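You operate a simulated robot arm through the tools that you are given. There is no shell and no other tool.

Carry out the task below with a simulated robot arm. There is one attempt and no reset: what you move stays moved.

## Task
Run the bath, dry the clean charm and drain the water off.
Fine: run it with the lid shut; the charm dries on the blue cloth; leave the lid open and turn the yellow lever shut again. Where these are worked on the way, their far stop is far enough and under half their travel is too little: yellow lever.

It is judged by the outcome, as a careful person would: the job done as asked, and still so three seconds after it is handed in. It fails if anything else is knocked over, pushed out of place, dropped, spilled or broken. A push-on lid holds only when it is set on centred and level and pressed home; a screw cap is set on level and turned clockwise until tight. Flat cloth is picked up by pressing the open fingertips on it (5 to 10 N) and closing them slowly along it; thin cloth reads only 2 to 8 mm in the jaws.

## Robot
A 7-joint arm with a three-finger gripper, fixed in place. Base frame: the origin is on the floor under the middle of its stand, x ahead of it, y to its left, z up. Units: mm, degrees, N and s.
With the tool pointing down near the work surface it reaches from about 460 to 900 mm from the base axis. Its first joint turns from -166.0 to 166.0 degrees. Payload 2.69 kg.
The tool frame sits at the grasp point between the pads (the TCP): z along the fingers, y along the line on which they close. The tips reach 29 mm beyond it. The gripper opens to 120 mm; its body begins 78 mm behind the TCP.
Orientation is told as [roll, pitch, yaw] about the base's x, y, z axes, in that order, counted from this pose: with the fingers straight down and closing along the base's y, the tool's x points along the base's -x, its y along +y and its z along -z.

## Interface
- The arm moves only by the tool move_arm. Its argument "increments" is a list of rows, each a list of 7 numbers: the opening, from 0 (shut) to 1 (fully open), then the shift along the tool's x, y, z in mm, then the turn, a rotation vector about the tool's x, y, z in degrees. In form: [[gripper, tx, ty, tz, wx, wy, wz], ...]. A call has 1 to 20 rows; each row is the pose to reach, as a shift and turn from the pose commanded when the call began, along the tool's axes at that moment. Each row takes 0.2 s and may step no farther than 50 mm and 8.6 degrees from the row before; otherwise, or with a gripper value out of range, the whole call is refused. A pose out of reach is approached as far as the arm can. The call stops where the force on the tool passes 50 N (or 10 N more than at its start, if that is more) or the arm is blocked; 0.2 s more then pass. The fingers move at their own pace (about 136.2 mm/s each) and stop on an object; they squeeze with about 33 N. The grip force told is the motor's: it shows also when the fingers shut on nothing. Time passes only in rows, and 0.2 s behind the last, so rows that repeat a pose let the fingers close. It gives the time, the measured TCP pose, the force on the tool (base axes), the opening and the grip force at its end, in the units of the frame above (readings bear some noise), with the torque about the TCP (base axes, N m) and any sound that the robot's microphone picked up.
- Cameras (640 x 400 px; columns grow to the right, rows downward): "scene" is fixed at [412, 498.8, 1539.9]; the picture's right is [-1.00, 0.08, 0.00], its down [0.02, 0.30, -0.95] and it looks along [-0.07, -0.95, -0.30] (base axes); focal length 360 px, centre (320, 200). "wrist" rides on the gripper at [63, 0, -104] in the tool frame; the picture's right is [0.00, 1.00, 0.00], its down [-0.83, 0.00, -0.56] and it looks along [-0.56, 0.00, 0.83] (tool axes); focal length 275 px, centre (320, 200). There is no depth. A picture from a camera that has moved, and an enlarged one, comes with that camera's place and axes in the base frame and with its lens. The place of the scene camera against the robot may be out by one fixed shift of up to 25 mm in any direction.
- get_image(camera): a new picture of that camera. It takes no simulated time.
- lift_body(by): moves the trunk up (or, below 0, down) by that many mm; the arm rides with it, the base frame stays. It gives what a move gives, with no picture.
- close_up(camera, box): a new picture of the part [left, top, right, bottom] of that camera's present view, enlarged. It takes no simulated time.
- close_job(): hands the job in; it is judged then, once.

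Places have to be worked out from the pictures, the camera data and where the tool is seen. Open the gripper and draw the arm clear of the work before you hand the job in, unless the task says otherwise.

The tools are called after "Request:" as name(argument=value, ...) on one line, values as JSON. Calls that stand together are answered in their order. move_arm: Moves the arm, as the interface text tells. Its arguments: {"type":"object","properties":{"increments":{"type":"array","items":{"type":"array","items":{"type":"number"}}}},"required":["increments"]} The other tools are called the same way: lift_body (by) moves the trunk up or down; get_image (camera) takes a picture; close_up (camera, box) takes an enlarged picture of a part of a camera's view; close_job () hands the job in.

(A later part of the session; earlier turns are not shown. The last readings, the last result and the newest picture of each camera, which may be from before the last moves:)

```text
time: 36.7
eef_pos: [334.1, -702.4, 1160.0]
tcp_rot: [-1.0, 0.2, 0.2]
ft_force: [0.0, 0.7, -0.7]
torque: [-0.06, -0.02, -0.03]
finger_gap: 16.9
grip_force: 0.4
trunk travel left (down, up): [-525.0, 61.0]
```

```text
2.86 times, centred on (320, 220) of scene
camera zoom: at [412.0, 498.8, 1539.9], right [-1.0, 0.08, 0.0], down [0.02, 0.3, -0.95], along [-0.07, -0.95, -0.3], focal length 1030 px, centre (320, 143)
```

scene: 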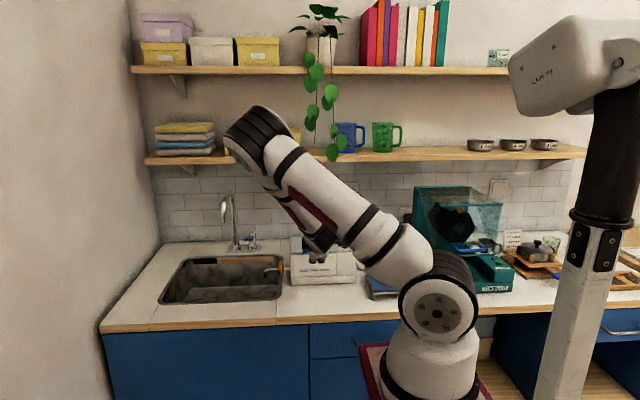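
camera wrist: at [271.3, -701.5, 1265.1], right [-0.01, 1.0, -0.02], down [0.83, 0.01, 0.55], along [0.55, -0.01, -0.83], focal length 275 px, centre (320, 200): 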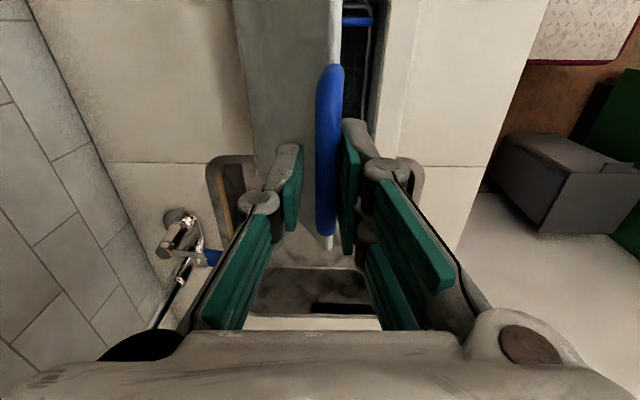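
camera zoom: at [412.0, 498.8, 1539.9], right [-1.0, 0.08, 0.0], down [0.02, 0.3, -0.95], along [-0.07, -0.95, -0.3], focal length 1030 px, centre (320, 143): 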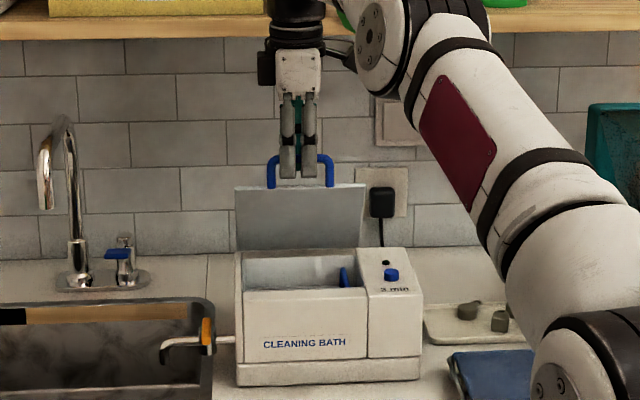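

The lid is at about 56° and a basket with a blue handle shows inside. I test whether the lid holds itself by easing the hand 6 mm toward +y and seeing if the bar follows.

Request:
move_arm(increments=[[0.25, 0, 3, 0, 0, 0, 0], [0.25, 0, 7, 0, 0, 0, 0], [0.25, 0, 7, 0, 0, 0, 0], [0.25, 0, 7, 0, 0, 0, 0]])

Request:
get_image(camera="wrist")

```text
time: 37.7
eef_pos: [333.4, -697.5, 1159.4]
tcp_rot: [-1.1, 0.3, 0.0]
ft_force: [1.0, 0.2, -1.4]
torque: [-0.01, 0.0, -0.01]
finger_gap: 30.3
grip_force: 0.0
trunk travel left (down, up): [-525.0, 61.0]
```

```text
taken
camera wrist: at [270.9, -695.3, 1264.9], right [0.0, 1.0, -0.02], down [0.83, 0.01, 0.55], along [0.55, -0.01, -0.83], focal length 275 px, centre (320, 200)
```

wrist: 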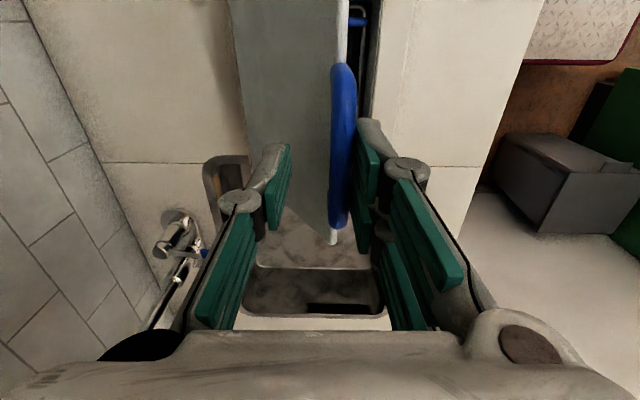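

The bar follows the hand down, so the lid needs to pass the vertical to stay. I continue the arc while tilting the fingers toward the wall to keep the hand clear of the shelf, first to about 80°.

Request:
move_arm(increments=[[0.25, 0, -13, -4, 3.5, 0, 0], [0.25, 0, -27, -9, 7, 0, 0], [0.25, 0, -40, -13.5, 11, 0, 0], [0.25, 0, -54, -17, 15, 0, 0], [0.25, 0, -68, -19, 19, 0, 0], [0.25, 0, -81.6, -19.8, 23, 0, 0]])

Request:
get_image(camera="wrist")

Request:
close_up(camera="scene", box=[240, 130, 400, 290])

```text
time: 39.1
eef_pos: [332.5, -777.1, 1180.6]
tcp_rot: [-24.1, 0.3, 0.0]
ft_force: [0.1, -0.5, 0.2]
torque: [0.0, -0.04, 0.0]
finger_gap: 30.2
grip_force: 0.0
trunk travel left (down, up): [-525.0, 61.0]
```

```text
taken
camera wrist: at [270.2, -736.9, 1277.5], right [-0.01, 0.91, -0.41], down [0.83, 0.23, 0.5], along [0.55, -0.34, -0.76], focal length 275 px, centre (320, 200)
```

wrist: 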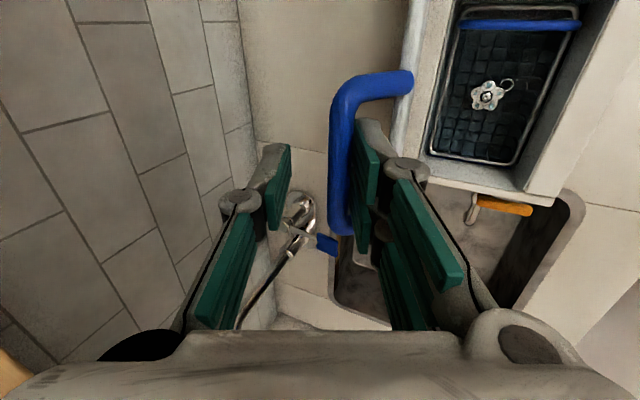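

```text
2.50 times, centred on (320, 210) of scene
camera zoom: at [412.0, 498.8, 1539.9], right [-1.0, 0.08, 0.0], down [0.02, 0.3, -0.95], along [-0.07, -0.95, -0.3], focal length 901 px, centre (320, 175)
```

zoom: 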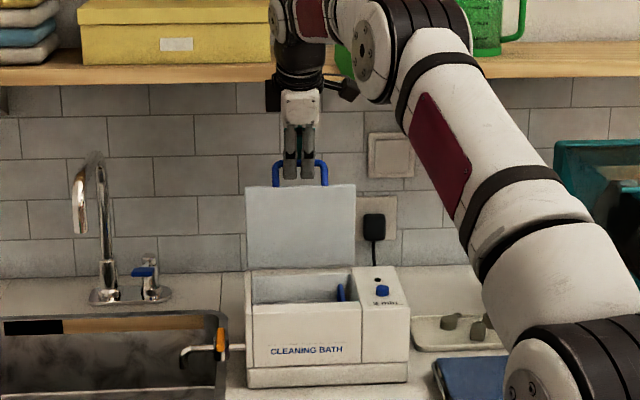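

The lid is near 81°, and I can see a shiny flower charm in a wire basket in the bath. I push on past vertical in small steps, watching the force.

Request:
move_arm(increments=[[0.25, 0, -6.5, 3, 2, 0, 0], [0.25, 0, -13.2, 6.2, 4, 0, 0], [0.25, 0, -19.5, 10, 6, 0, 0], [0.25, 0, -25.8, 13.8, 8, 0, 0], [0.25, 0, -31.5, 18, 9.5, 0, 0], [0.25, 0, -37, 22.3, 11, 0, 0]])

Request:
get_image(camera="wrist")

Request:
close_up(camera="scene", box=[240, 130, 400, 290])

```text
time: 40.5
eef_pos: [331.9, -820.8, 1176.1]
tcp_rot: [-35.1, 0.4, 0.1]
ft_force: [-0.6, 0.6, 0.2]
torque: [-0.05, 0.02, -0.01]
finger_gap: 30.3
grip_force: 0.0
trunk travel left (down, up): [-525.0, 61.0]
```

```text
taken
camera wrist: at [269.9, -762.4, 1261.9], right [-0.01, 0.82, -0.58], down [0.83, 0.32, 0.45], along [0.55, -0.48, -0.68], focal length 275 px, centre (320, 200)
```

wrist: 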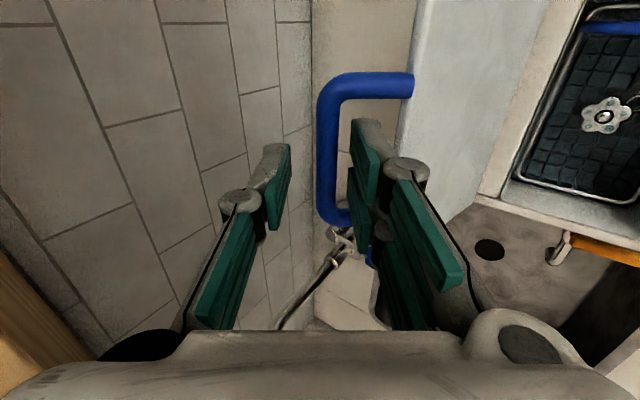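

```text
2.50 times, centred on (320, 210) of scene
camera zoom: at [412.0, 498.8, 1539.9], right [-1.0, 0.08, 0.0], down [0.02, 0.3, -0.95], along [-0.07, -0.95, -0.3], focal length 901 px, centre (320, 175)
```

zoom: 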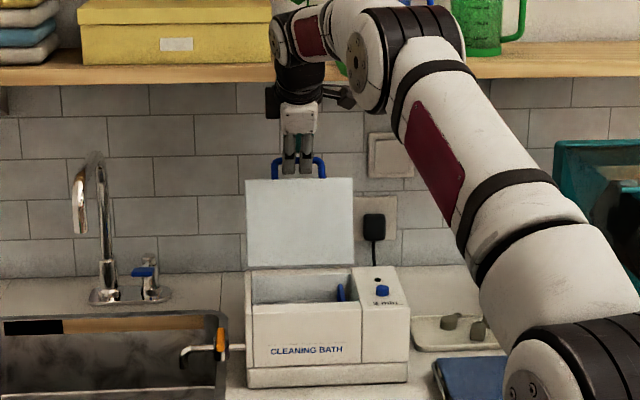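

The bar has tipped past centre and rests away from the pushing pads. I withdraw straight back along the fingers and check that the lid stays open.

Request:
move_arm(increments=[[0.25, 0, 0, -10, 0, 0, 0], [0.25, 0, 0, -25, 0, 0, 0], [0.25, 0, 0, -45, 0, 0, 0], [0.25, 0, 0, -65, 0, 0, 0], [0.25, 0, 0, -65, 0, 0, 0]])

Request:
get_image(camera="wrist")

Request:
close_up(camera="scene", box=[240, 130, 400, 290])

```text
time: 41.7
eef_pos: [332.7, -784.3, 1228.3]
tcp_rot: [-35.1, 0.2, 0.0]
ft_force: [0.1, -0.1, -0.1]
torque: [-0.01, 0.01, 0.0]
finger_gap: 30.1
grip_force: 0.1
trunk travel left (down, up): [-525.0, 61.0]
```

```text
taken
camera wrist: at [270.3, -725.0, 1315.2], right [-0.01, 0.82, -0.57], down [0.83, 0.32, 0.45], along [0.55, -0.48, -0.69], focal length 275 px, centre (320, 200)
```

wrist: 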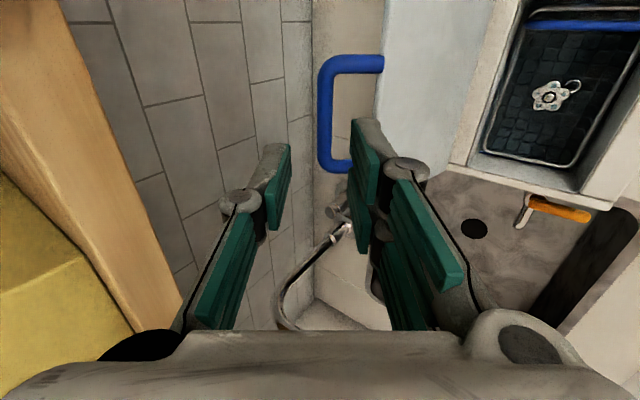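

```text
2.50 times, centred on (320, 210) of scene
camera zoom: at [412.0, 498.8, 1539.9], right [-1.0, 0.08, 0.0], down [0.02, 0.3, -0.95], along [-0.07, -0.95, -0.3], focal length 901 px, centre (320, 175)
```

zoom: 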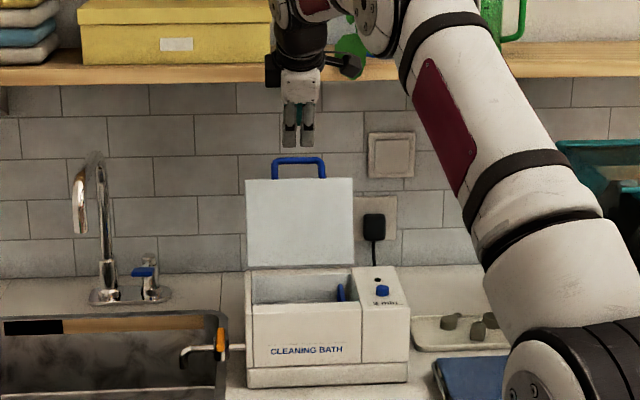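

The lid stays open on its own. The charm lies near (331, -703) at z≈954 in the basket. I draw back from the lid, set the hand upright and turn it to yaw -90 for a look straight into the bath.

Request:
move_arm(increments=[[0.4, 0, 22, -20.5, -7, 0, 0], [0.4, 0, 44, -41, -14, 0, 0], [0.4, 0, 67, -61.5, -21, 0, 0], [0.4, 0, 89, -82, -28, 0, 0], [0.4, 0, 111, -102.6, -35.1, 0, 0]])

Request:
move_arm(increments=[[0.4, 0, 0, 0, 0, 0, 8.2], [0.4, 0, 0, 0, 0, 0, 16.4], [0.4, 0, 0, 0, 0, 0, 24.6], [0.4, 0, 0, 0, 0, 0, 32.8], [0.4, 0, 0, 0, 0, 0, 41], [0.4, 0, 0, 0, 0, 0, 49.2], [0.4, 0, 0, 0, 0, 0, 57.4], [0.4, 0, 0, 0, 0, 0, 65.6], [0.4, 0, 0, 0, 0, 0, 73.8], [0.4, 0, 0, 0, 0, 0, 82], [0.4, 0, 0, 0, 0, 0, 90]])

Request:
get_image(camera="wrist")

```text
time: 42.9
eef_pos: [332.7, -636.2, 1249.6]
tcp_rot: [0.1, 0.3, 0.0]
ft_force: [-0.7, -1.1, 0.2]
torque: [-0.01, 0.03, -0.03]
finger_gap: 48.1
grip_force: 0.1
trunk travel left (down, up): [-525.0, 61.0]
```

```text
time: 45.3
eef_pos: [331.8, -633.2, 1248.8]
tcp_rot: [-0.3, 0.0, -90.1]
ft_force: [0.6, -0.1, 0.0]
torque: [0.01, 0.01, 0.0]
finger_gap: 48.0
grip_force: 0.0
trunk travel left (down, up): [-525.0, 61.0]
```

```text
taken
camera wrist: at [333.4, -571.5, 1354.0], right [1.0, 0.0, -0.01], down [0.01, -0.83, 0.56], along [0.0, -0.56, -0.83], focal length 275 px, centre (320, 200)
```

wrist: 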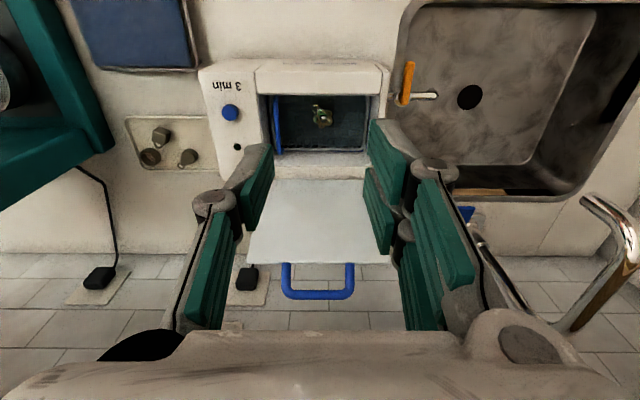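

Good view into the bath from above. I enlarge the basket and charm.

Request:
close_up(camera="wrist", box=[250, 55, 410, 175])

Request:
close_up(camera="wrist", box=[290, 80, 350, 140])

Request:
close_up(camera="scene", box=[280, 180, 360, 280])

```text
3.33 times, centred on (330, 115) of wrist
camera zoom: at [333.4, -571.5, 1354.0], right [1.0, 0.0, -0.01], down [0.01, -0.83, 0.56], along [0.0, -0.56, -0.83], focal length 918 px, centre (287, 483)
```

zoom: 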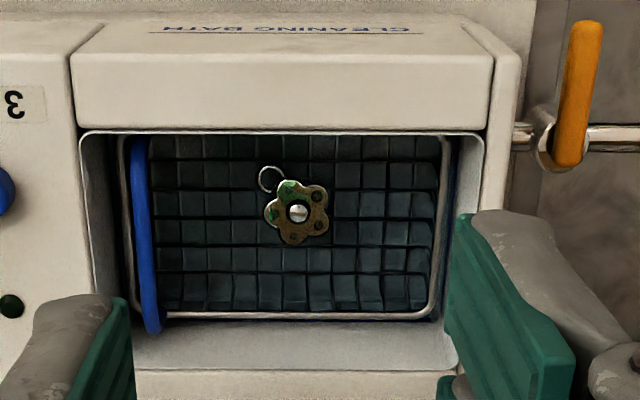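

```text
6.67 times, centred on (320, 110) of wrist
camera zoom: at [333.4, -571.5, 1354.0], right [1.0, 0.0, -0.01], down [0.01, -0.83, 0.56], along [0.0, -0.56, -0.83], focal length 1835 px, centre (320, 800)
```

zoom: 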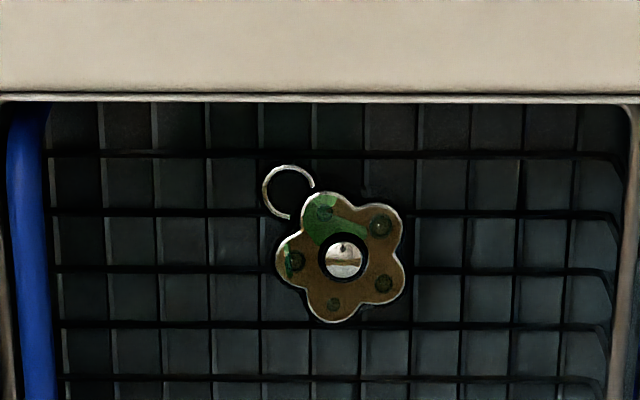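

```text
4.00 times, centred on (320, 230) of scene
camera zoom: at [412.0, 498.8, 1539.9], right [-1.0, 0.08, 0.0], down [0.02, 0.3, -0.95], along [-0.07, -0.95, -0.3], focal length 1441 px, centre (320, 80)
```

zoom: 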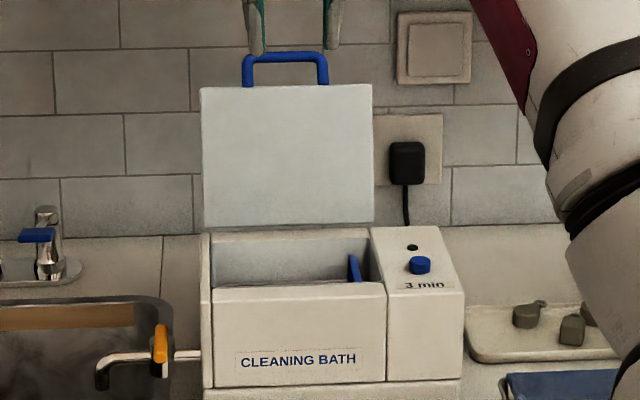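

The charm is a polished flower (mirror-like reflections), lying flat in the basket around (336, -702). I open to 60 mm and descend to just above the rim for a closer view.

Request:
move_arm(increments=[[0.5, -14, 1, 35, 0, 0, 0], [0.5, -28, 2, 70, 0, 0, 0], [0.5, -42, 3, 105, 0, 0, 0], [0.5, -56, 4, 140, 0, 0, 0], [0.5, -68.8, 4.7, 174, 0, 0, 0], [0.5, -68.8, 4.7, 174, 0, 0, 0]])

Request:
get_image(camera="wrist")

Request:
close_up(camera="wrist", box=[220, 20, 420, 200])

```text
time: 46.7
eef_pos: [337.0, -701.6, 1077.0]
tcp_rot: [-0.3, 0.0, -90.0]
ft_force: [0.1, 0.9, 0.6]
torque: [0.01, 0.0, -0.01]
finger_gap: 60.1
grip_force: 0.1
trunk travel left (down, up): [-525.0, 61.0]
```

```text
taken
camera wrist: at [338.4, -639.4, 1181.5], right [1.0, 0.0, -0.01], down [0.01, -0.83, 0.56], along [0.0, -0.56, -0.83], focal length 275 px, centre (320, 200)
```

wrist: 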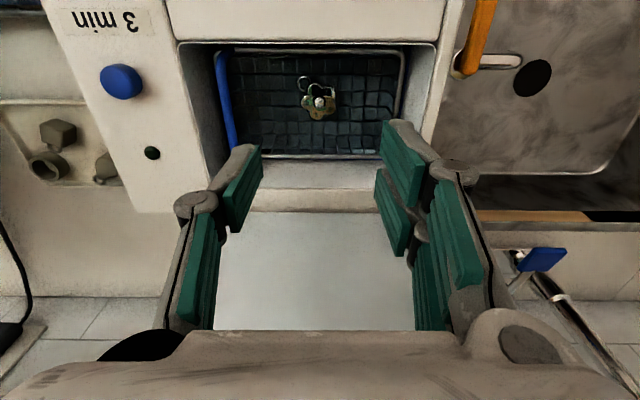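

```text
2.22 times, centred on (320, 110) of wrist
camera zoom: at [338.4, -639.4, 1181.5], right [1.0, 0.0, -0.01], down [0.01, -0.83, 0.56], along [0.0, -0.56, -0.83], focal length 612 px, centre (320, 400)
```

zoom: 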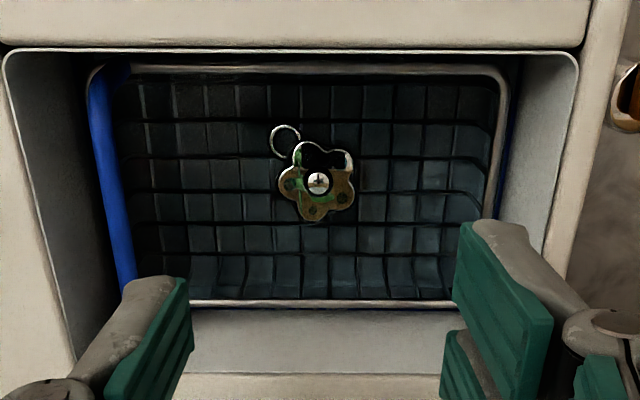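

The charm stays on the tool axis in this view. I lower the fingers into the bath opening to about 15-20 mm above the basket floor and look again.

Request:
move_arm(increments=[[0.5, 0, 0, 30, 0, 0, 0], [0.5, 0, 0, 55, 0, 0, 0], [0.5, 0, 0, 75, 0, 0, 0], [0.5, 0, 0, 75, 0, 0, 0]])

Request:
get_image(camera="wrist")

Request:
close_up(camera="wrist", box=[220, 80, 420, 240])

Request:
close_up(camera="scene", box=[280, 180, 360, 280])

```text
time: 47.7
eef_pos: [335.2, -701.9, 1001.7]
tcp_rot: [-0.3, 0.0, -90.0]
ft_force: [-0.2, -0.7, 0.6]
torque: [0.03, -0.01, -0.05]
finger_gap: 60.0
grip_force: 0.0
trunk travel left (down, up): [-525.0, 61.0]
```

```text
taken
camera wrist: at [336.1, -638.7, 1105.6], right [1.0, 0.0, -0.01], down [0.01, -0.83, 0.56], along [0.0, -0.56, -0.83], focal length 275 px, centre (320, 200)
```

wrist: 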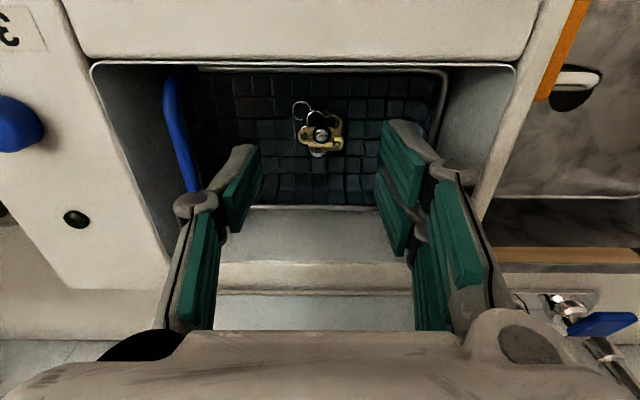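

```text
2.50 times, centred on (320, 160) of wrist
camera zoom: at [336.1, -638.7, 1105.6], right [1.0, 0.0, -0.01], down [0.01, -0.83, 0.56], along [0.0, -0.56, -0.83], focal length 688 px, centre (320, 300)
```

zoom: 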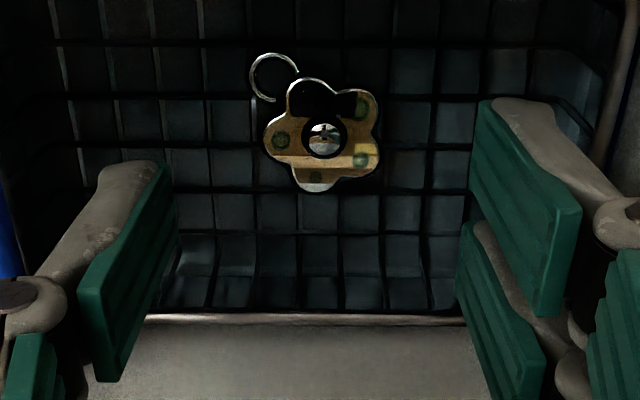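

```text
4.00 times, centred on (320, 230) of scene
camera zoom: at [412.0, 498.8, 1539.9], right [-1.0, 0.08, 0.0], down [0.02, 0.3, -0.95], along [-0.07, -0.95, -0.3], focal length 1441 px, centre (320, 80)
```

zoom: 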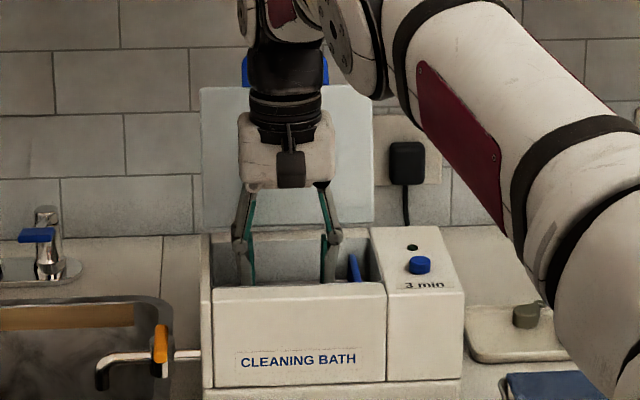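

Triangulation puts the charm at about (335, -696, 957), 16 mm below the tips and 6 mm toward +y. I shift and lower by 14 mm, then feel for the mesh.

Request:
move_arm(increments=[[0.5, 6, 0, 5, 0, 0, 0], [0.5, 6, 0, 10, 0, 0, 0], [0.5, 6, 0, 14, 0, 0, 0], [0.5, 6, 0, 14, 0, 0, 0]])

Request:
close_up(camera="wrist", box=[220, 80, 420, 240])

```text
time: 48.7
eef_pos: [334.0, -696.5, 985.8]
tcp_rot: [-0.3, 0.0, -90.0]
ft_force: [-0.4, -0.1, -0.7]
torque: [0.0, 0.0, -0.02]
finger_gap: 59.9
grip_force: 0.1
trunk travel left (down, up): [-525.0, 61.0]
```

```text
2.50 times, centred on (320, 160) of wrist
camera zoom: at [336.3, -633.4, 1090.7], right [1.0, 0.0, -0.01], down [0.01, -0.83, 0.56], along [0.0, -0.56, -0.83], focal length 688 px, centre (320, 300)
```

zoom: 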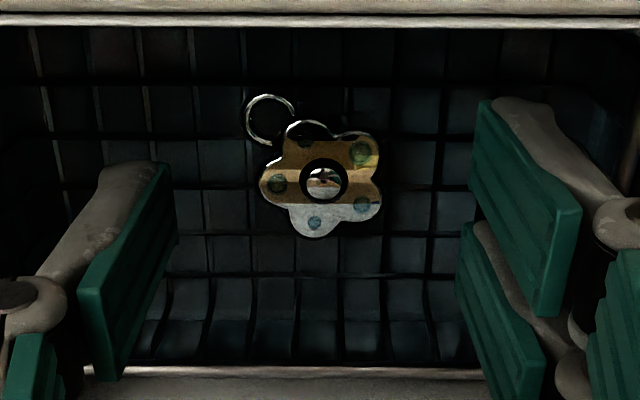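

No contact yet; the charm appears slightly lower than estimated. I go down in 2 mm steps watching the force.

Request:
move_arm(increments=[[0.5, -1, 0, 2, 0, 0, 0], [0.5, -2, 0, 4, 0, 0, 0], [0.5, -3, 0, 6, 0, 0, 0], [0.5, -3, 0, 6, 0, 0, 0]])

Request:
close_up(camera="wrist", box=[220, 80, 420, 240])

```text
time: 49.7
eef_pos: [334.8, -699.9, 980.6]
tcp_rot: [-0.2, -0.1, -90.0]
ft_force: [-0.2, -0.3, 0.3]
torque: [0.0, 0.03, 0.01]
finger_gap: 60.0
grip_force: 0.0
trunk travel left (down, up): [-525.0, 61.0]
```

```text
2.50 times, centred on (320, 160) of wrist
camera zoom: at [336.2, -637.0, 1084.9], right [1.0, 0.0, -0.01], down [0.01, -0.83, 0.56], along [0.0, -0.56, -0.83], focal length 688 px, centre (320, 300)
```

zoom: 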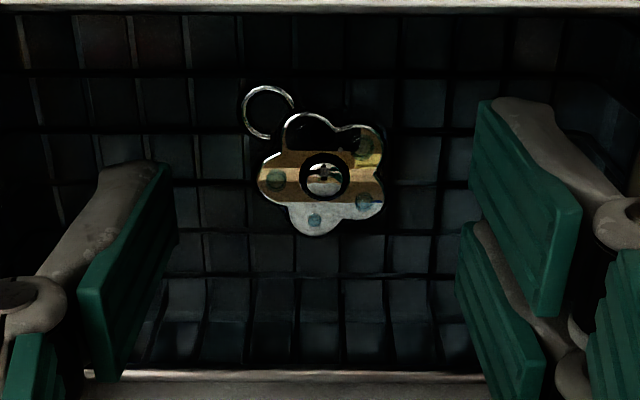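

By apparent-size ratio the charm lies at z≈939, y≈-702. I continue down 9 mm with a small correction.

Request:
move_arm(increments=[[0.5, -1, 0, 3, 0, 0, 0], [0.5, -2, 0, 6, 0, 0, 0], [0.5, -2, 0, 9, 0, 0, 0], [0.5, -2, 0, 9, 0, 0, 0]])

Request:
close_up(camera="wrist", box=[220, 80, 420, 240])

```text
time: 50.7
eef_pos: [335.7, -701.0, 972.2]
tcp_rot: [-0.3, 0.0, -90.0]
ft_force: [0.4, -0.4, 0.1]
torque: [-0.02, -0.01, 0.02]
finger_gap: 60.2
grip_force: 0.1
trunk travel left (down, up): [-525.0, 61.0]
```

```text
2.50 times, centred on (320, 160) of wrist
camera zoom: at [336.0, -639.5, 1076.2], right [1.0, 0.0, -0.01], down [0.01, -0.83, 0.56], along [0.0, -0.56, -0.83], focal length 688 px, centre (320, 300)
```

zoom: 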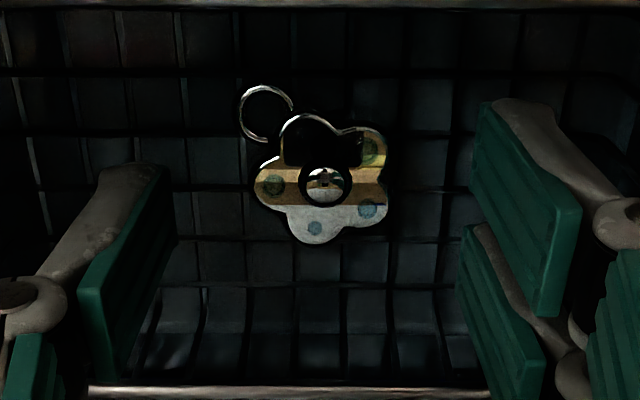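

Tips are at z≈943, the charm's face at ~937. I lower further in 2 mm steps until I feel the mesh.

Request:
move_arm(increments=[[0.5, 0, 0, 2, 0, 0, 0], [0.5, 0, 0, 4, 0, 0, 0], [0.5, 0, 0, 6, 0, 0, 0], [0.5, 0, 0, 6, 0, 0, 0]])

Request:
close_up(camera="wrist", box=[220, 80, 420, 240])

```text
time: 51.7
eef_pos: [335.9, -700.4, 966.1]
tcp_rot: [-0.3, 0.0, -90.0]
ft_force: [0.1, -0.1, -0.3]
torque: [0.02, 0.01, -0.01]
finger_gap: 60.0
grip_force: 0.1
trunk travel left (down, up): [-525.0, 61.0]
```

```text
2.50 times, centred on (320, 160) of wrist
camera zoom: at [336.7, -638.9, 1069.9], right [1.0, 0.0, -0.01], down [0.01, -0.83, 0.56], along [0.0, -0.56, -0.83], focal length 688 px, centre (320, 300)
```

zoom: 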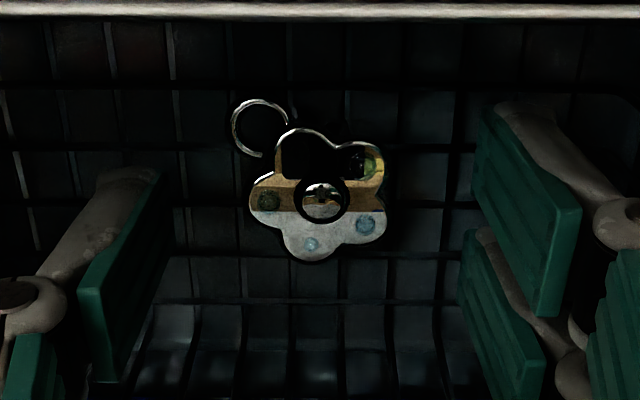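

Still no contact; the tips are now level with the charm's top face. I go 4 mm further in small steps.

Request:
move_arm(increments=[[0.5, 0, 0, 1.5, 0, 0, 0], [0.5, 0, 0, 3, 0, 0, 0], [0.5, 0, 0, 4.5, 0, 0, 0], [0.5, 0, 0, 4.5, 0, 0, 0]])

Request:
close_up(camera="wrist", box=[220, 80, 420, 240])

```text
time: 52.7
eef_pos: [335.0, -701.7, 960.8]
tcp_rot: [-0.3, 0.0, -89.9]
ft_force: [0.2, -0.4, -0.8]
torque: [0.01, -0.06, 0.02]
finger_gap: 60.0
grip_force: 0.1
trunk travel left (down, up): [-525.0, 61.0]
```

```text
2.50 times, centred on (320, 160) of wrist
camera zoom: at [335.8, -639.1, 1065.1], right [1.0, 0.0, -0.01], down [0.01, -0.83, 0.56], along [0.0, -0.56, -0.83], focal length 688 px, centre (320, 300)
```

zoom: 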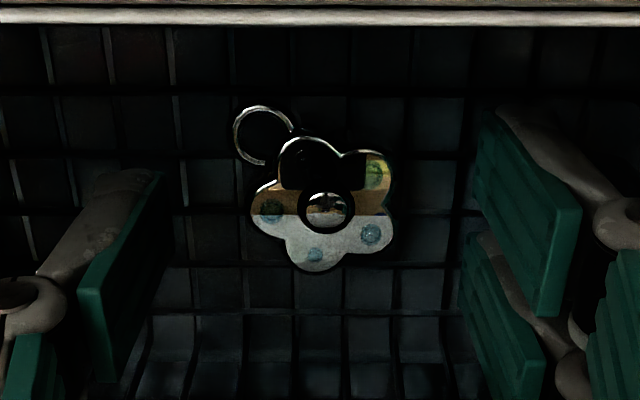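

The tips are about 5 mm below the charm's top face with no contact. I close the fingers on it slowly.

Request:
move_arm(increments=[[0.42, 0, 0, 0, 0, 0, 0], [0.36, 0, 0, 0, 0, 0, 0], [0.3, 0, 0, 0, 0, 0, 0], [0.26, 0, 0, 0, 0, 0, 0], [0.22, 0, 0, 0, 0, 0, 0], [0.18, 0, 0, 0, 0, 0, 0], [0.14, 0, 0, 0, 0, 0, 0], [0.14, 0, 0, 0, 0, 0, 0]])

Request:
close_up(camera="wrist", box=[220, 80, 420, 240])

```text
time: 54.5
eef_pos: [334.6, -702.5, 961.2]
tcp_rot: [-0.3, 0.0, -90.0]
ft_force: [0.7, 0.6, 4.0]
torque: [0.01, 0.03, -0.02]
finger_gap: 30.2
grip_force: 33.2
trunk travel left (down, up): [-525.0, 61.0]
```

```text
2.50 times, centred on (320, 160) of wrist
camera zoom: at [335.8, -639.1, 1065.4], right [1.0, 0.0, -0.01], down [0.01, -0.83, 0.56], along [0.0, -0.56, -0.83], focal length 688 px, centre (320, 300)
```

zoom: 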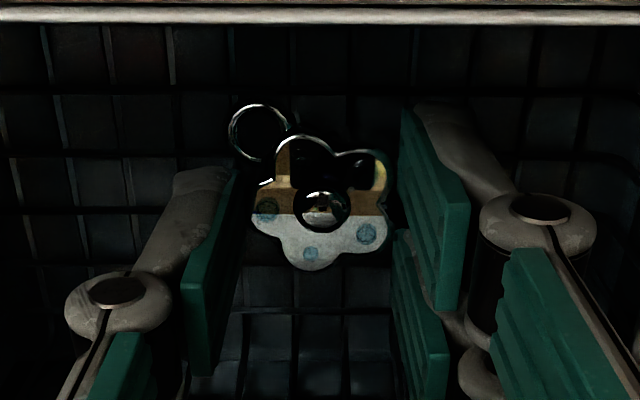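

The fingers hold the charm (gap 30 mm, grip 33 N). I lift slowly by 25 mm and check it comes along without the basket.

Request:
move_arm(increments=[[0.1, 0, 0, -3, 0, 0, 0], [0.1, 0, 0, -8, 0, 0, 0], [0.1, 0, 0, -15, 0, 0, 0], [0.1, 0, 0, -25, 0, 0, 0], [0.1, 0, 0, -25, 0, 0, 0]])

Request:
get_image(camera="wrist")

Request:
close_up(camera="wrist", box=[220, 80, 420, 240])

```text
time: 55.7
eef_pos: [334.9, -700.3, 985.2]
tcp_rot: [-0.3, 0.0, -90.0]
ft_force: [-0.4, 0.5, -0.2]
torque: [0.0, 0.04, -0.04]
finger_gap: 11.8
grip_force: 0.0
trunk travel left (down, up): [-525.0, 61.0]
```

```text
taken
camera wrist: at [336.4, -638.7, 1090.2], right [1.0, 0.0, -0.01], down [0.01, -0.83, 0.56], along [0.0, -0.56, -0.83], focal length 275 px, centre (320, 200)
```

wrist: 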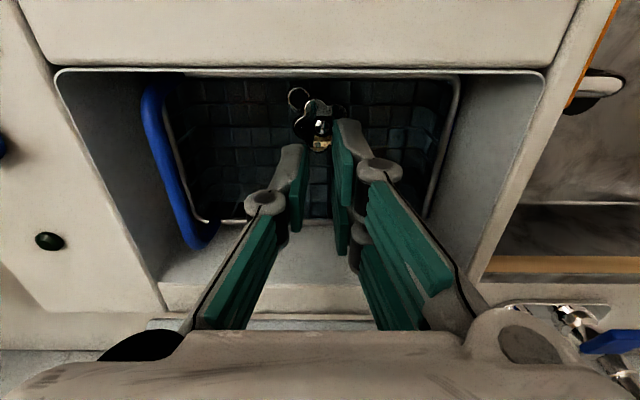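

```text
2.50 times, centred on (320, 160) of wrist
camera zoom: at [336.4, -638.7, 1090.2], right [1.0, 0.0, -0.01], down [0.01, -0.83, 0.56], along [0.0, -0.56, -0.83], focal length 688 px, centre (320, 300)
```

zoom: 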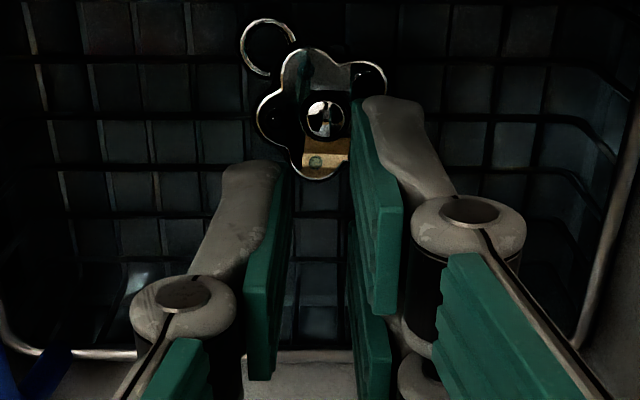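

The charm slipped out and slid ~12 mm toward +y; it still lies in the basket. My fingers' centre was a few mm off toward -y. I open again and re-measure.

Request:
move_arm(increments=[[0.3, 0, 0, -3, 0, 0, 0], [0.5, 0, 0, -6, 0, 0, 0], [0.5, 8, 0, -6, 0, 0, 0], [0.5, 8, 0, -6, 0, 0, 0]])

Request:
get_image(camera="wrist")

Request:
close_up(camera="wrist", box=[220, 80, 420, 240])

```text
time: 56.7
eef_pos: [335.8, -693.7, 990.8]
tcp_rot: [-0.3, 0.1, -90.1]
ft_force: [-1.0, 0.1, 0.5]
torque: [-0.01, 0.01, -0.01]
finger_gap: 60.0
grip_force: 0.0
trunk travel left (down, up): [-525.0, 61.0]
```

```text
taken
camera wrist: at [336.4, -631.4, 1096.3], right [1.0, 0.0, -0.01], down [0.01, -0.83, 0.56], along [0.0, -0.56, -0.83], focal length 275 px, centre (320, 200)
```

wrist: 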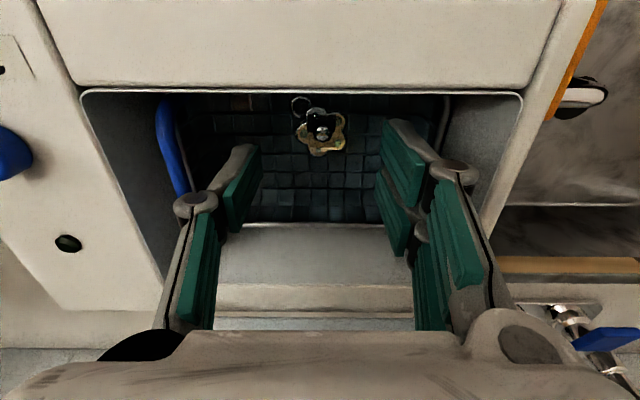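

```text
2.50 times, centred on (320, 160) of wrist
camera zoom: at [336.4, -631.4, 1096.3], right [1.0, 0.0, -0.01], down [0.01, -0.83, 0.56], along [0.0, -0.56, -0.83], focal length 688 px, centre (320, 300)
```

zoom: 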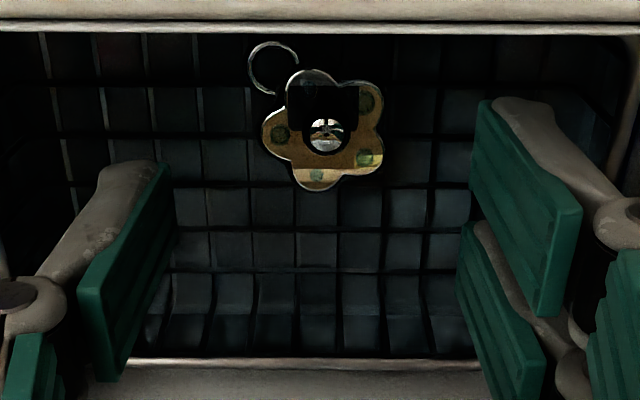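

The charm now sits at about (337, -691), flat. I re-descend centred on it as far as the basket's front wall allows, and this time feel for the mesh so the pads hold its full thickness.

Request:
move_arm(increments=[[0.5, 1, 0.5, 10, 0, 0, 0], [0.5, 1, 0.5, 20, 0, 0, 0], [0.5, 1, 0.5, 26, 0, 0, 0], [0.5, 1, 0.5, 30, 0, 0, 0], [0.5, 1, 0.5, 31.5, 0, 0, 0], [0.5, 1, 0.5, 31.5, 0, 0, 0]])

Request:
close_up(camera="wrist", box=[220, 80, 420, 240])

```text
time: 58.1
eef_pos: [334.4, -693.4, 958.7]
tcp_rot: [-0.3, 0.0, -89.9]
ft_force: [-1.2, 0.5, -0.5]
torque: [-0.01, 0.04, -0.03]
finger_gap: 59.9
grip_force: 0.1
trunk travel left (down, up): [-525.0, 61.0]
```

```text
2.50 times, centred on (320, 160) of wrist
camera zoom: at [336.0, -630.3, 1064.8], right [1.0, 0.0, -0.01], down [0.01, -0.83, 0.56], along [0.0, -0.56, -0.83], focal length 688 px, centre (320, 300)
```

zoom: 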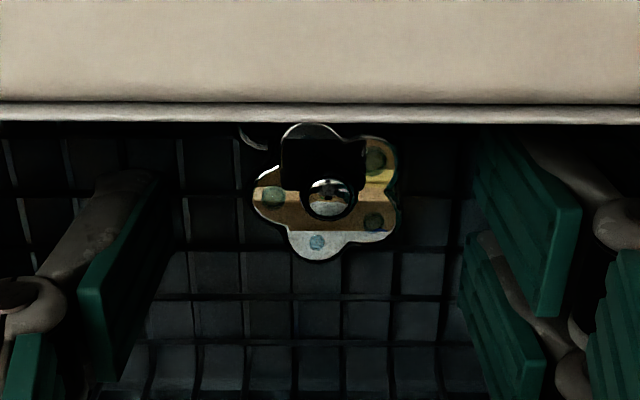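

No contact at tips z≈930 yet; the charm's face is ~7 mm above the tips. I continue down in 1 mm steps to feel the mesh.

Request:
move_arm(increments=[[0.5, 1.5, 1, 1, 0, 0, 0], [0.5, 1.5, 1, 2, 0, 0, 0], [0.5, 1.5, 1, 3, 0, 0, 0], [0.5, 1.5, 1, 3, 0, 0, 0]])

```text
time: 59.1
eef_pos: [336.9, -691.0, 957.7]
tcp_rot: [-0.3, -0.1, -90.0]
ft_force: [-0.1, 0.0, 0.3]
torque: [-0.01, -0.01, 0.04]
finger_gap: 59.8
grip_force: 0.1
trunk travel left (down, up): [-525.0, 61.0]
```

Still no force. Two millimetres further.

Request:
move_arm(increments=[[0.5, 0, 0, 1, 0, 0, 0], [0.5, 0, 0, 2, 0, 0, 0], [0.5, 0, 0, 2, 0, 0, 0]])

Request:
close_up(camera="wrist", box=[220, 80, 420, 240])

```text
time: 59.9
eef_pos: [335.5, -691.1, 954.1]
tcp_rot: [-0.3, -0.1, -89.9]
ft_force: [-0.4, -0.7, -0.4]
torque: [0.03, 0.0, -0.01]
finger_gap: 60.0
grip_force: 0.0
trunk travel left (down, up): [-525.0, 61.0]
```

```text
2.50 times, centred on (320, 160) of wrist
camera zoom: at [337.4, -628.8, 1059.8], right [1.0, 0.0, -0.01], down [0.01, -0.83, 0.56], along [0.0, -0.56, -0.83], focal length 688 px, centre (320, 300)
```

zoom: 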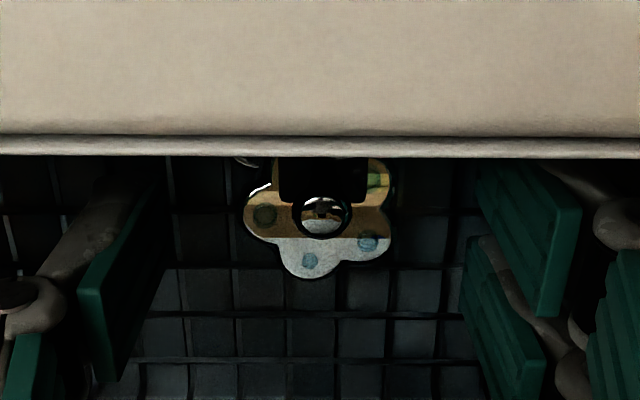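

No contact even at tips z≈925. I continue down 3 mm more in 1 mm steps.

Request:
move_arm(increments=[[0.5, 0, 0, 1, 0, 0, 0], [0.5, 0, 0, 2, 0, 0, 0], [0.5, 0, 0, 3, 0, 0, 0], [0.5, 0, 0, 3, 0, 0, 0]])

```text
time: 60.9
eef_pos: [335.3, -690.8, 952.5]
tcp_rot: [-0.3, 0.0, -90.0]
ft_force: [0.4, 1.1, -0.3]
torque: [0.01, 0.03, -0.01]
finger_gap: 59.8
grip_force: 0.1
trunk travel left (down, up): [-525.0, 61.0]
```

The tips should now be well below the charm's face. I close slowly here.

Request:
move_arm(increments=[[0.42, 0, 0, 0, 0, 0, 0], [0.36, 0, 0, 0, 0, 0, 0], [0.3, 0, 0, 0, 0, 0, 0], [0.27, 0, 0, 0, 0, 0, 0], [0.24, 0, 0, 0, 0, 0, 0], [0.2, 0, 0, 0, 0, 0, 0], [0.15, 0, 0, 0, 0, 0, 0], [0.1, 0, 0, 0, 0, 0, 0], [0.1, 0, 0, 0, 0, 0, 0]])

Request:
close_up(camera="wrist", box=[220, 80, 420, 240])

```text
time: 62.9
eef_pos: [335.9, -691.3, 951.1]
tcp_rot: [-0.4, 0.1, -90.0]
ft_force: [1.1, -0.4, -0.4]
torque: [0.02, -0.02, 0.0]
finger_gap: 30.6
grip_force: 33.0
trunk travel left (down, up): [-525.0, 61.0]
```

```text
2.50 times, centred on (320, 160) of wrist
camera zoom: at [337.2, -628.7, 1057.1], right [1.0, 0.0, -0.01], down [0.01, -0.83, 0.56], along [0.0, -0.56, -0.83], focal length 688 px, centre (320, 300)
```

zoom: 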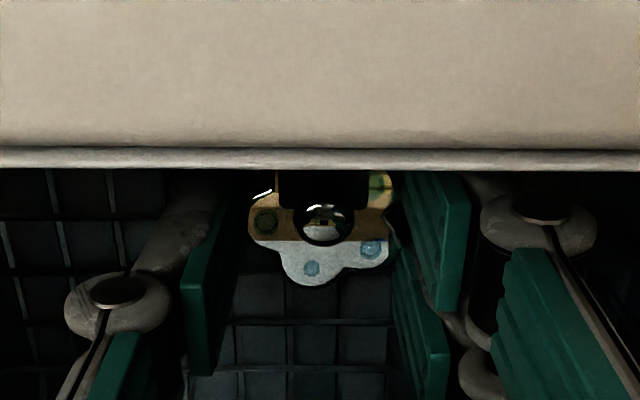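

Gripped at 30.6 mm. I lift in small steps and monitor the gap.

Request:
move_arm(increments=[[0.1, 0, 0, -1, 0, 0, 0], [0.1, 0, 0, -3, 0, 0, 0], [0.1, 0, 0, -6, 0, 0, 0], [0.1, 0, 0, -6, 0, 0, 0]])

Request:
close_up(camera="wrist", box=[220, 80, 420, 240])

```text
time: 63.9
eef_pos: [336.1, -690.7, 958.5]
tcp_rot: [-0.3, 0.0, -90.0]
ft_force: [0.6, 0.7, -0.4]
torque: [-0.01, 0.0, 0.02]
finger_gap: 30.8
grip_force: 33.2
trunk travel left (down, up): [-525.0, 61.0]
```

```text
2.50 times, centred on (320, 160) of wrist
camera zoom: at [338.0, -628.5, 1062.6], right [1.0, 0.0, -0.01], down [0.01, -0.83, 0.56], along [0.0, -0.56, -0.83], focal length 688 px, centre (320, 300)
```

zoom: 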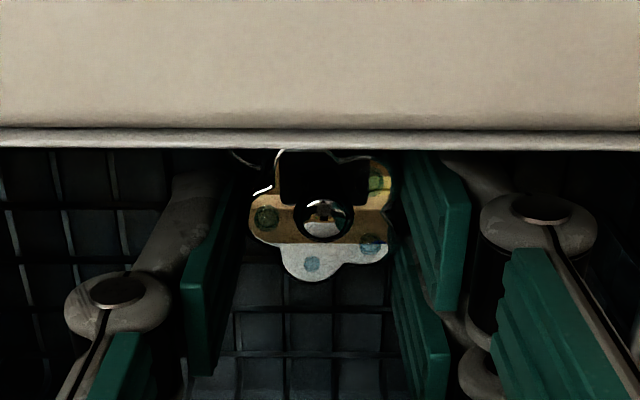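

The charm is rising with the fingers. I continue straight up slowly until clear of the rim.

Request:
move_arm(increments=[[0.1, -1, 0, -6, 0, 0, 0], [0.1, -2, 0, -12, 0, 0, 0], [0.1, -3, 0, -20, 0, 0, 0], [0.1, -3, 0, -30, 0, 0, 0], [0.1, -3, 0, -40, 0, 0, 0], [0.1, -3, 0, -52, 0, 0, 0], [0.1, -3, 0, -65, 0, 0, 0], [0.1, -3, 0, -80, 0, 0, 0], [0.1, -3, 0, -95, 0, 0, 0]])

Request:
get_image(camera="wrist")

Request:
close_up(camera="scene", box=[280, 180, 360, 280])

```text
time: 65.9
eef_pos: [338.3, -691.7, 1054.1]
tcp_rot: [-0.3, -0.1, -90.0]
ft_force: [0.5, 0.2, -0.1]
torque: [0.01, 0.02, 0.0]
finger_gap: 30.7
grip_force: 33.1
trunk travel left (down, up): [-525.0, 61.0]
```

```text
taken
camera wrist: at [338.3, -630.5, 1158.0], right [1.0, 0.0, -0.01], down [0.01, -0.83, 0.56], along [0.0, -0.56, -0.83], focal length 275 px, centre (320, 200)
```

wrist: 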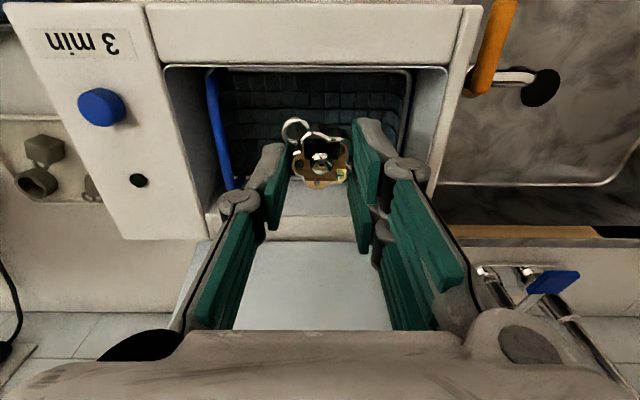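

```text
4.00 times, centred on (320, 230) of scene
camera zoom: at [412.0, 498.8, 1539.9], right [-1.0, 0.08, 0.0], down [0.02, 0.3, -0.95], along [-0.07, -0.95, -0.3], focal length 1441 px, centre (320, 80)
```

zoom: 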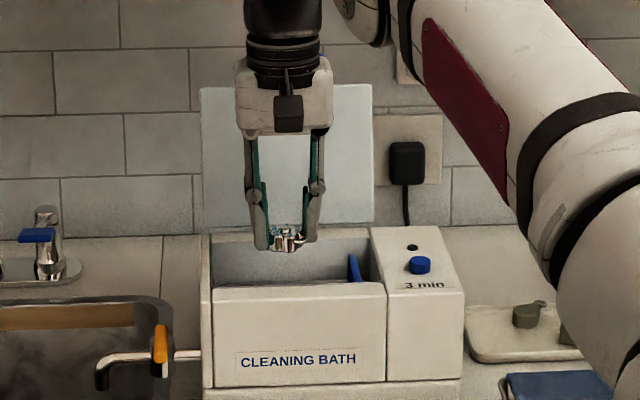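

The charm is firmly held. The cloth spans about x 2–146, y -522–-635 at z≈909, so I carry the charm at height to above its centre (74, -578).

Request:
move_arm(increments=[[0.1, 0, 0, -25, 0, 0, 0], [0.1, 0, 0, -50, 0, 0, 0], [0.1, 15, -30, -60, 0, 0, 0], [0.1, 30, -62, -60, 0, 0, 0], [0.1, 45, -96, -60, 0, 0, 0], [0.1, 60, -130, -60, 0, 0, 0], [0.1, 75, -164, -60, 0, 0, 0], [0.1, 90, -198, -60, 0, 0, 0], [0.1, 102, -232, -60, 0, 0, 0], [0.1, 112, -264, -50, 0, 0, 0], [0.1, 112, -264, -30, 0, 0, 0]])

Request:
get_image(camera="wrist")

Request:
close_up(camera="scene", box=[300, 180, 440, 320])

```text
time: 68.3
eef_pos: [73.3, -580.7, 1085.6]
tcp_rot: [-0.3, 0.0, -90.1]
ft_force: [0.4, 0.3, 0.1]
torque: [0.03, -0.01, 0.01]
finger_gap: 30.7
grip_force: 33.3
trunk travel left (down, up): [-525.0, 61.0]
```

```text
taken
camera wrist: at [73.8, -518.2, 1189.6], right [1.0, 0.01, -0.01], down [0.01, -0.83, 0.56], along [0.0, -0.56, -0.83], focal length 275 px, centre (320, 200)
```

wrist: 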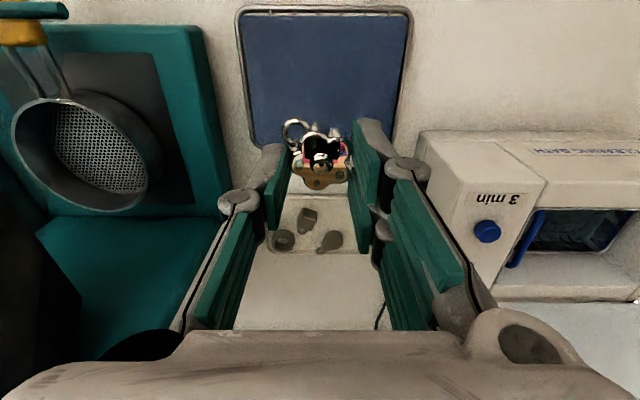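

```text
2.86 times, centred on (370, 250) of scene
camera zoom: at [412.0, 498.8, 1539.9], right [-1.0, 0.08, 0.0], down [0.02, 0.3, -0.95], along [-0.07, -0.95, -0.3], focal length 1030 px, centre (177, 57)
```

zoom: 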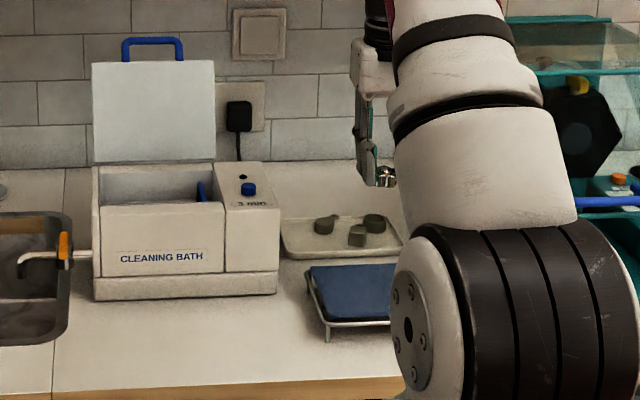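

The charm is above the cloth; a small shift to +x centres it. I lower to about 12 mm above the expected cloth height.

Request:
move_arm(increments=[[0.1, 2, 5, 30, 0, 0, 0], [0.1, 2, 5, 60, 0, 0, 0], [0.1, 2, 5, 90, 0, 0, 0], [0.1, 2, 5, 115, 0, 0, 0], [0.1, 2, 5, 130, 0, 0, 0], [0.1, 2, 5, 135, 0, 0, 0], [0.1, 2, 5, 135, 0, 0, 0]])

Request:
get_image(camera="wrist")

Request:
close_up(camera="scene", box=[350, 210, 430, 310])

```text
time: 69.9
eef_pos: [78.6, -579.2, 950.7]
tcp_rot: [-0.3, -0.1, -90.0]
ft_force: [1.2, 2.8, 10.0]
torque: [0.1, -0.01, 0.0]
finger_gap: 30.6
grip_force: 33.5
trunk travel left (down, up): [-525.0, 61.0]
```

```text
taken
camera wrist: at [78.8, -516.8, 1055.2], right [1.0, 0.0, -0.01], down [0.01, -0.83, 0.56], along [0.0, -0.56, -0.83], focal length 275 px, centre (320, 200)
```

wrist: 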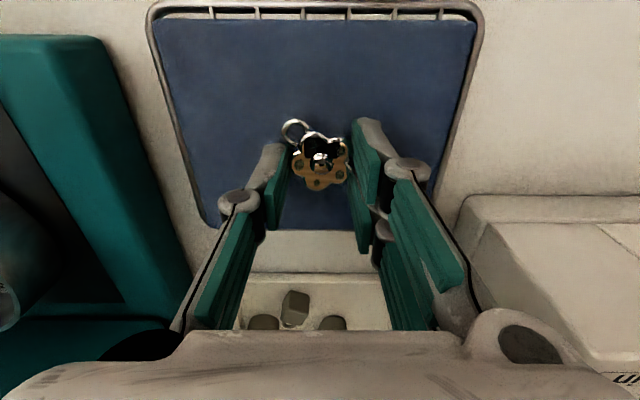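

```text
4.00 times, centred on (390, 260) of scene
camera zoom: at [412.0, 498.8, 1539.9], right [-1.0, 0.08, 0.0], down [0.02, 0.3, -0.95], along [-0.07, -0.95, -0.3], focal length 1441 px, centre (40, -40)
```

zoom: 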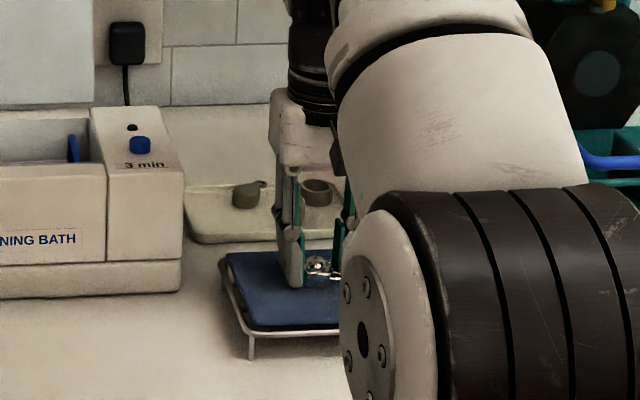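

The tips already rest on the cloth (10 N up at TCP z 951). I ease up 1.5 mm and open the fingers slowly to set the charm down.

Request:
move_arm(increments=[[0.1, 0, 0, -1.5, 0, 0, 0], [0.2, 0, 0, -1.5, 0, 0, 0], [0.27, 0, 0, -1.5, 0, 0, 0], [0.3, 0, 0, -1.5, 0, 0, 0], [0.35, 0, 0, -1.5, 0, 0, 0], [0.42, 0, 0, -1.5, 0, 0, 0], [0.5, 0, 0, -1.5, 0, 0, 0]])

Request:
close_up(camera="wrist", box=[220, 80, 420, 240])

```text
time: 71.5
eef_pos: [78.1, -579.5, 951.7]
tcp_rot: [-0.3, 0.0, -90.1]
ft_force: [0.1, 0.5, -0.3]
torque: [0.04, 0.04, -0.04]
finger_gap: 60.0
grip_force: 0.0
trunk travel left (down, up): [-525.0, 61.0]
```

```text
2.50 times, centred on (320, 160) of wrist
camera zoom: at [78.8, -517.3, 1056.6], right [1.0, 0.0, -0.01], down [0.01, -0.83, 0.56], along [0.0, -0.56, -0.83], focal length 688 px, centre (320, 300)
```

zoom: 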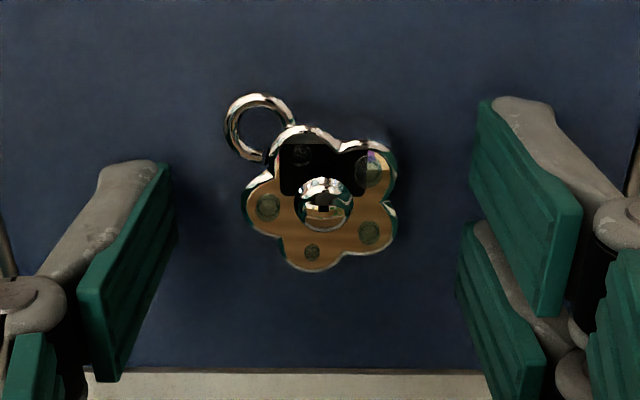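

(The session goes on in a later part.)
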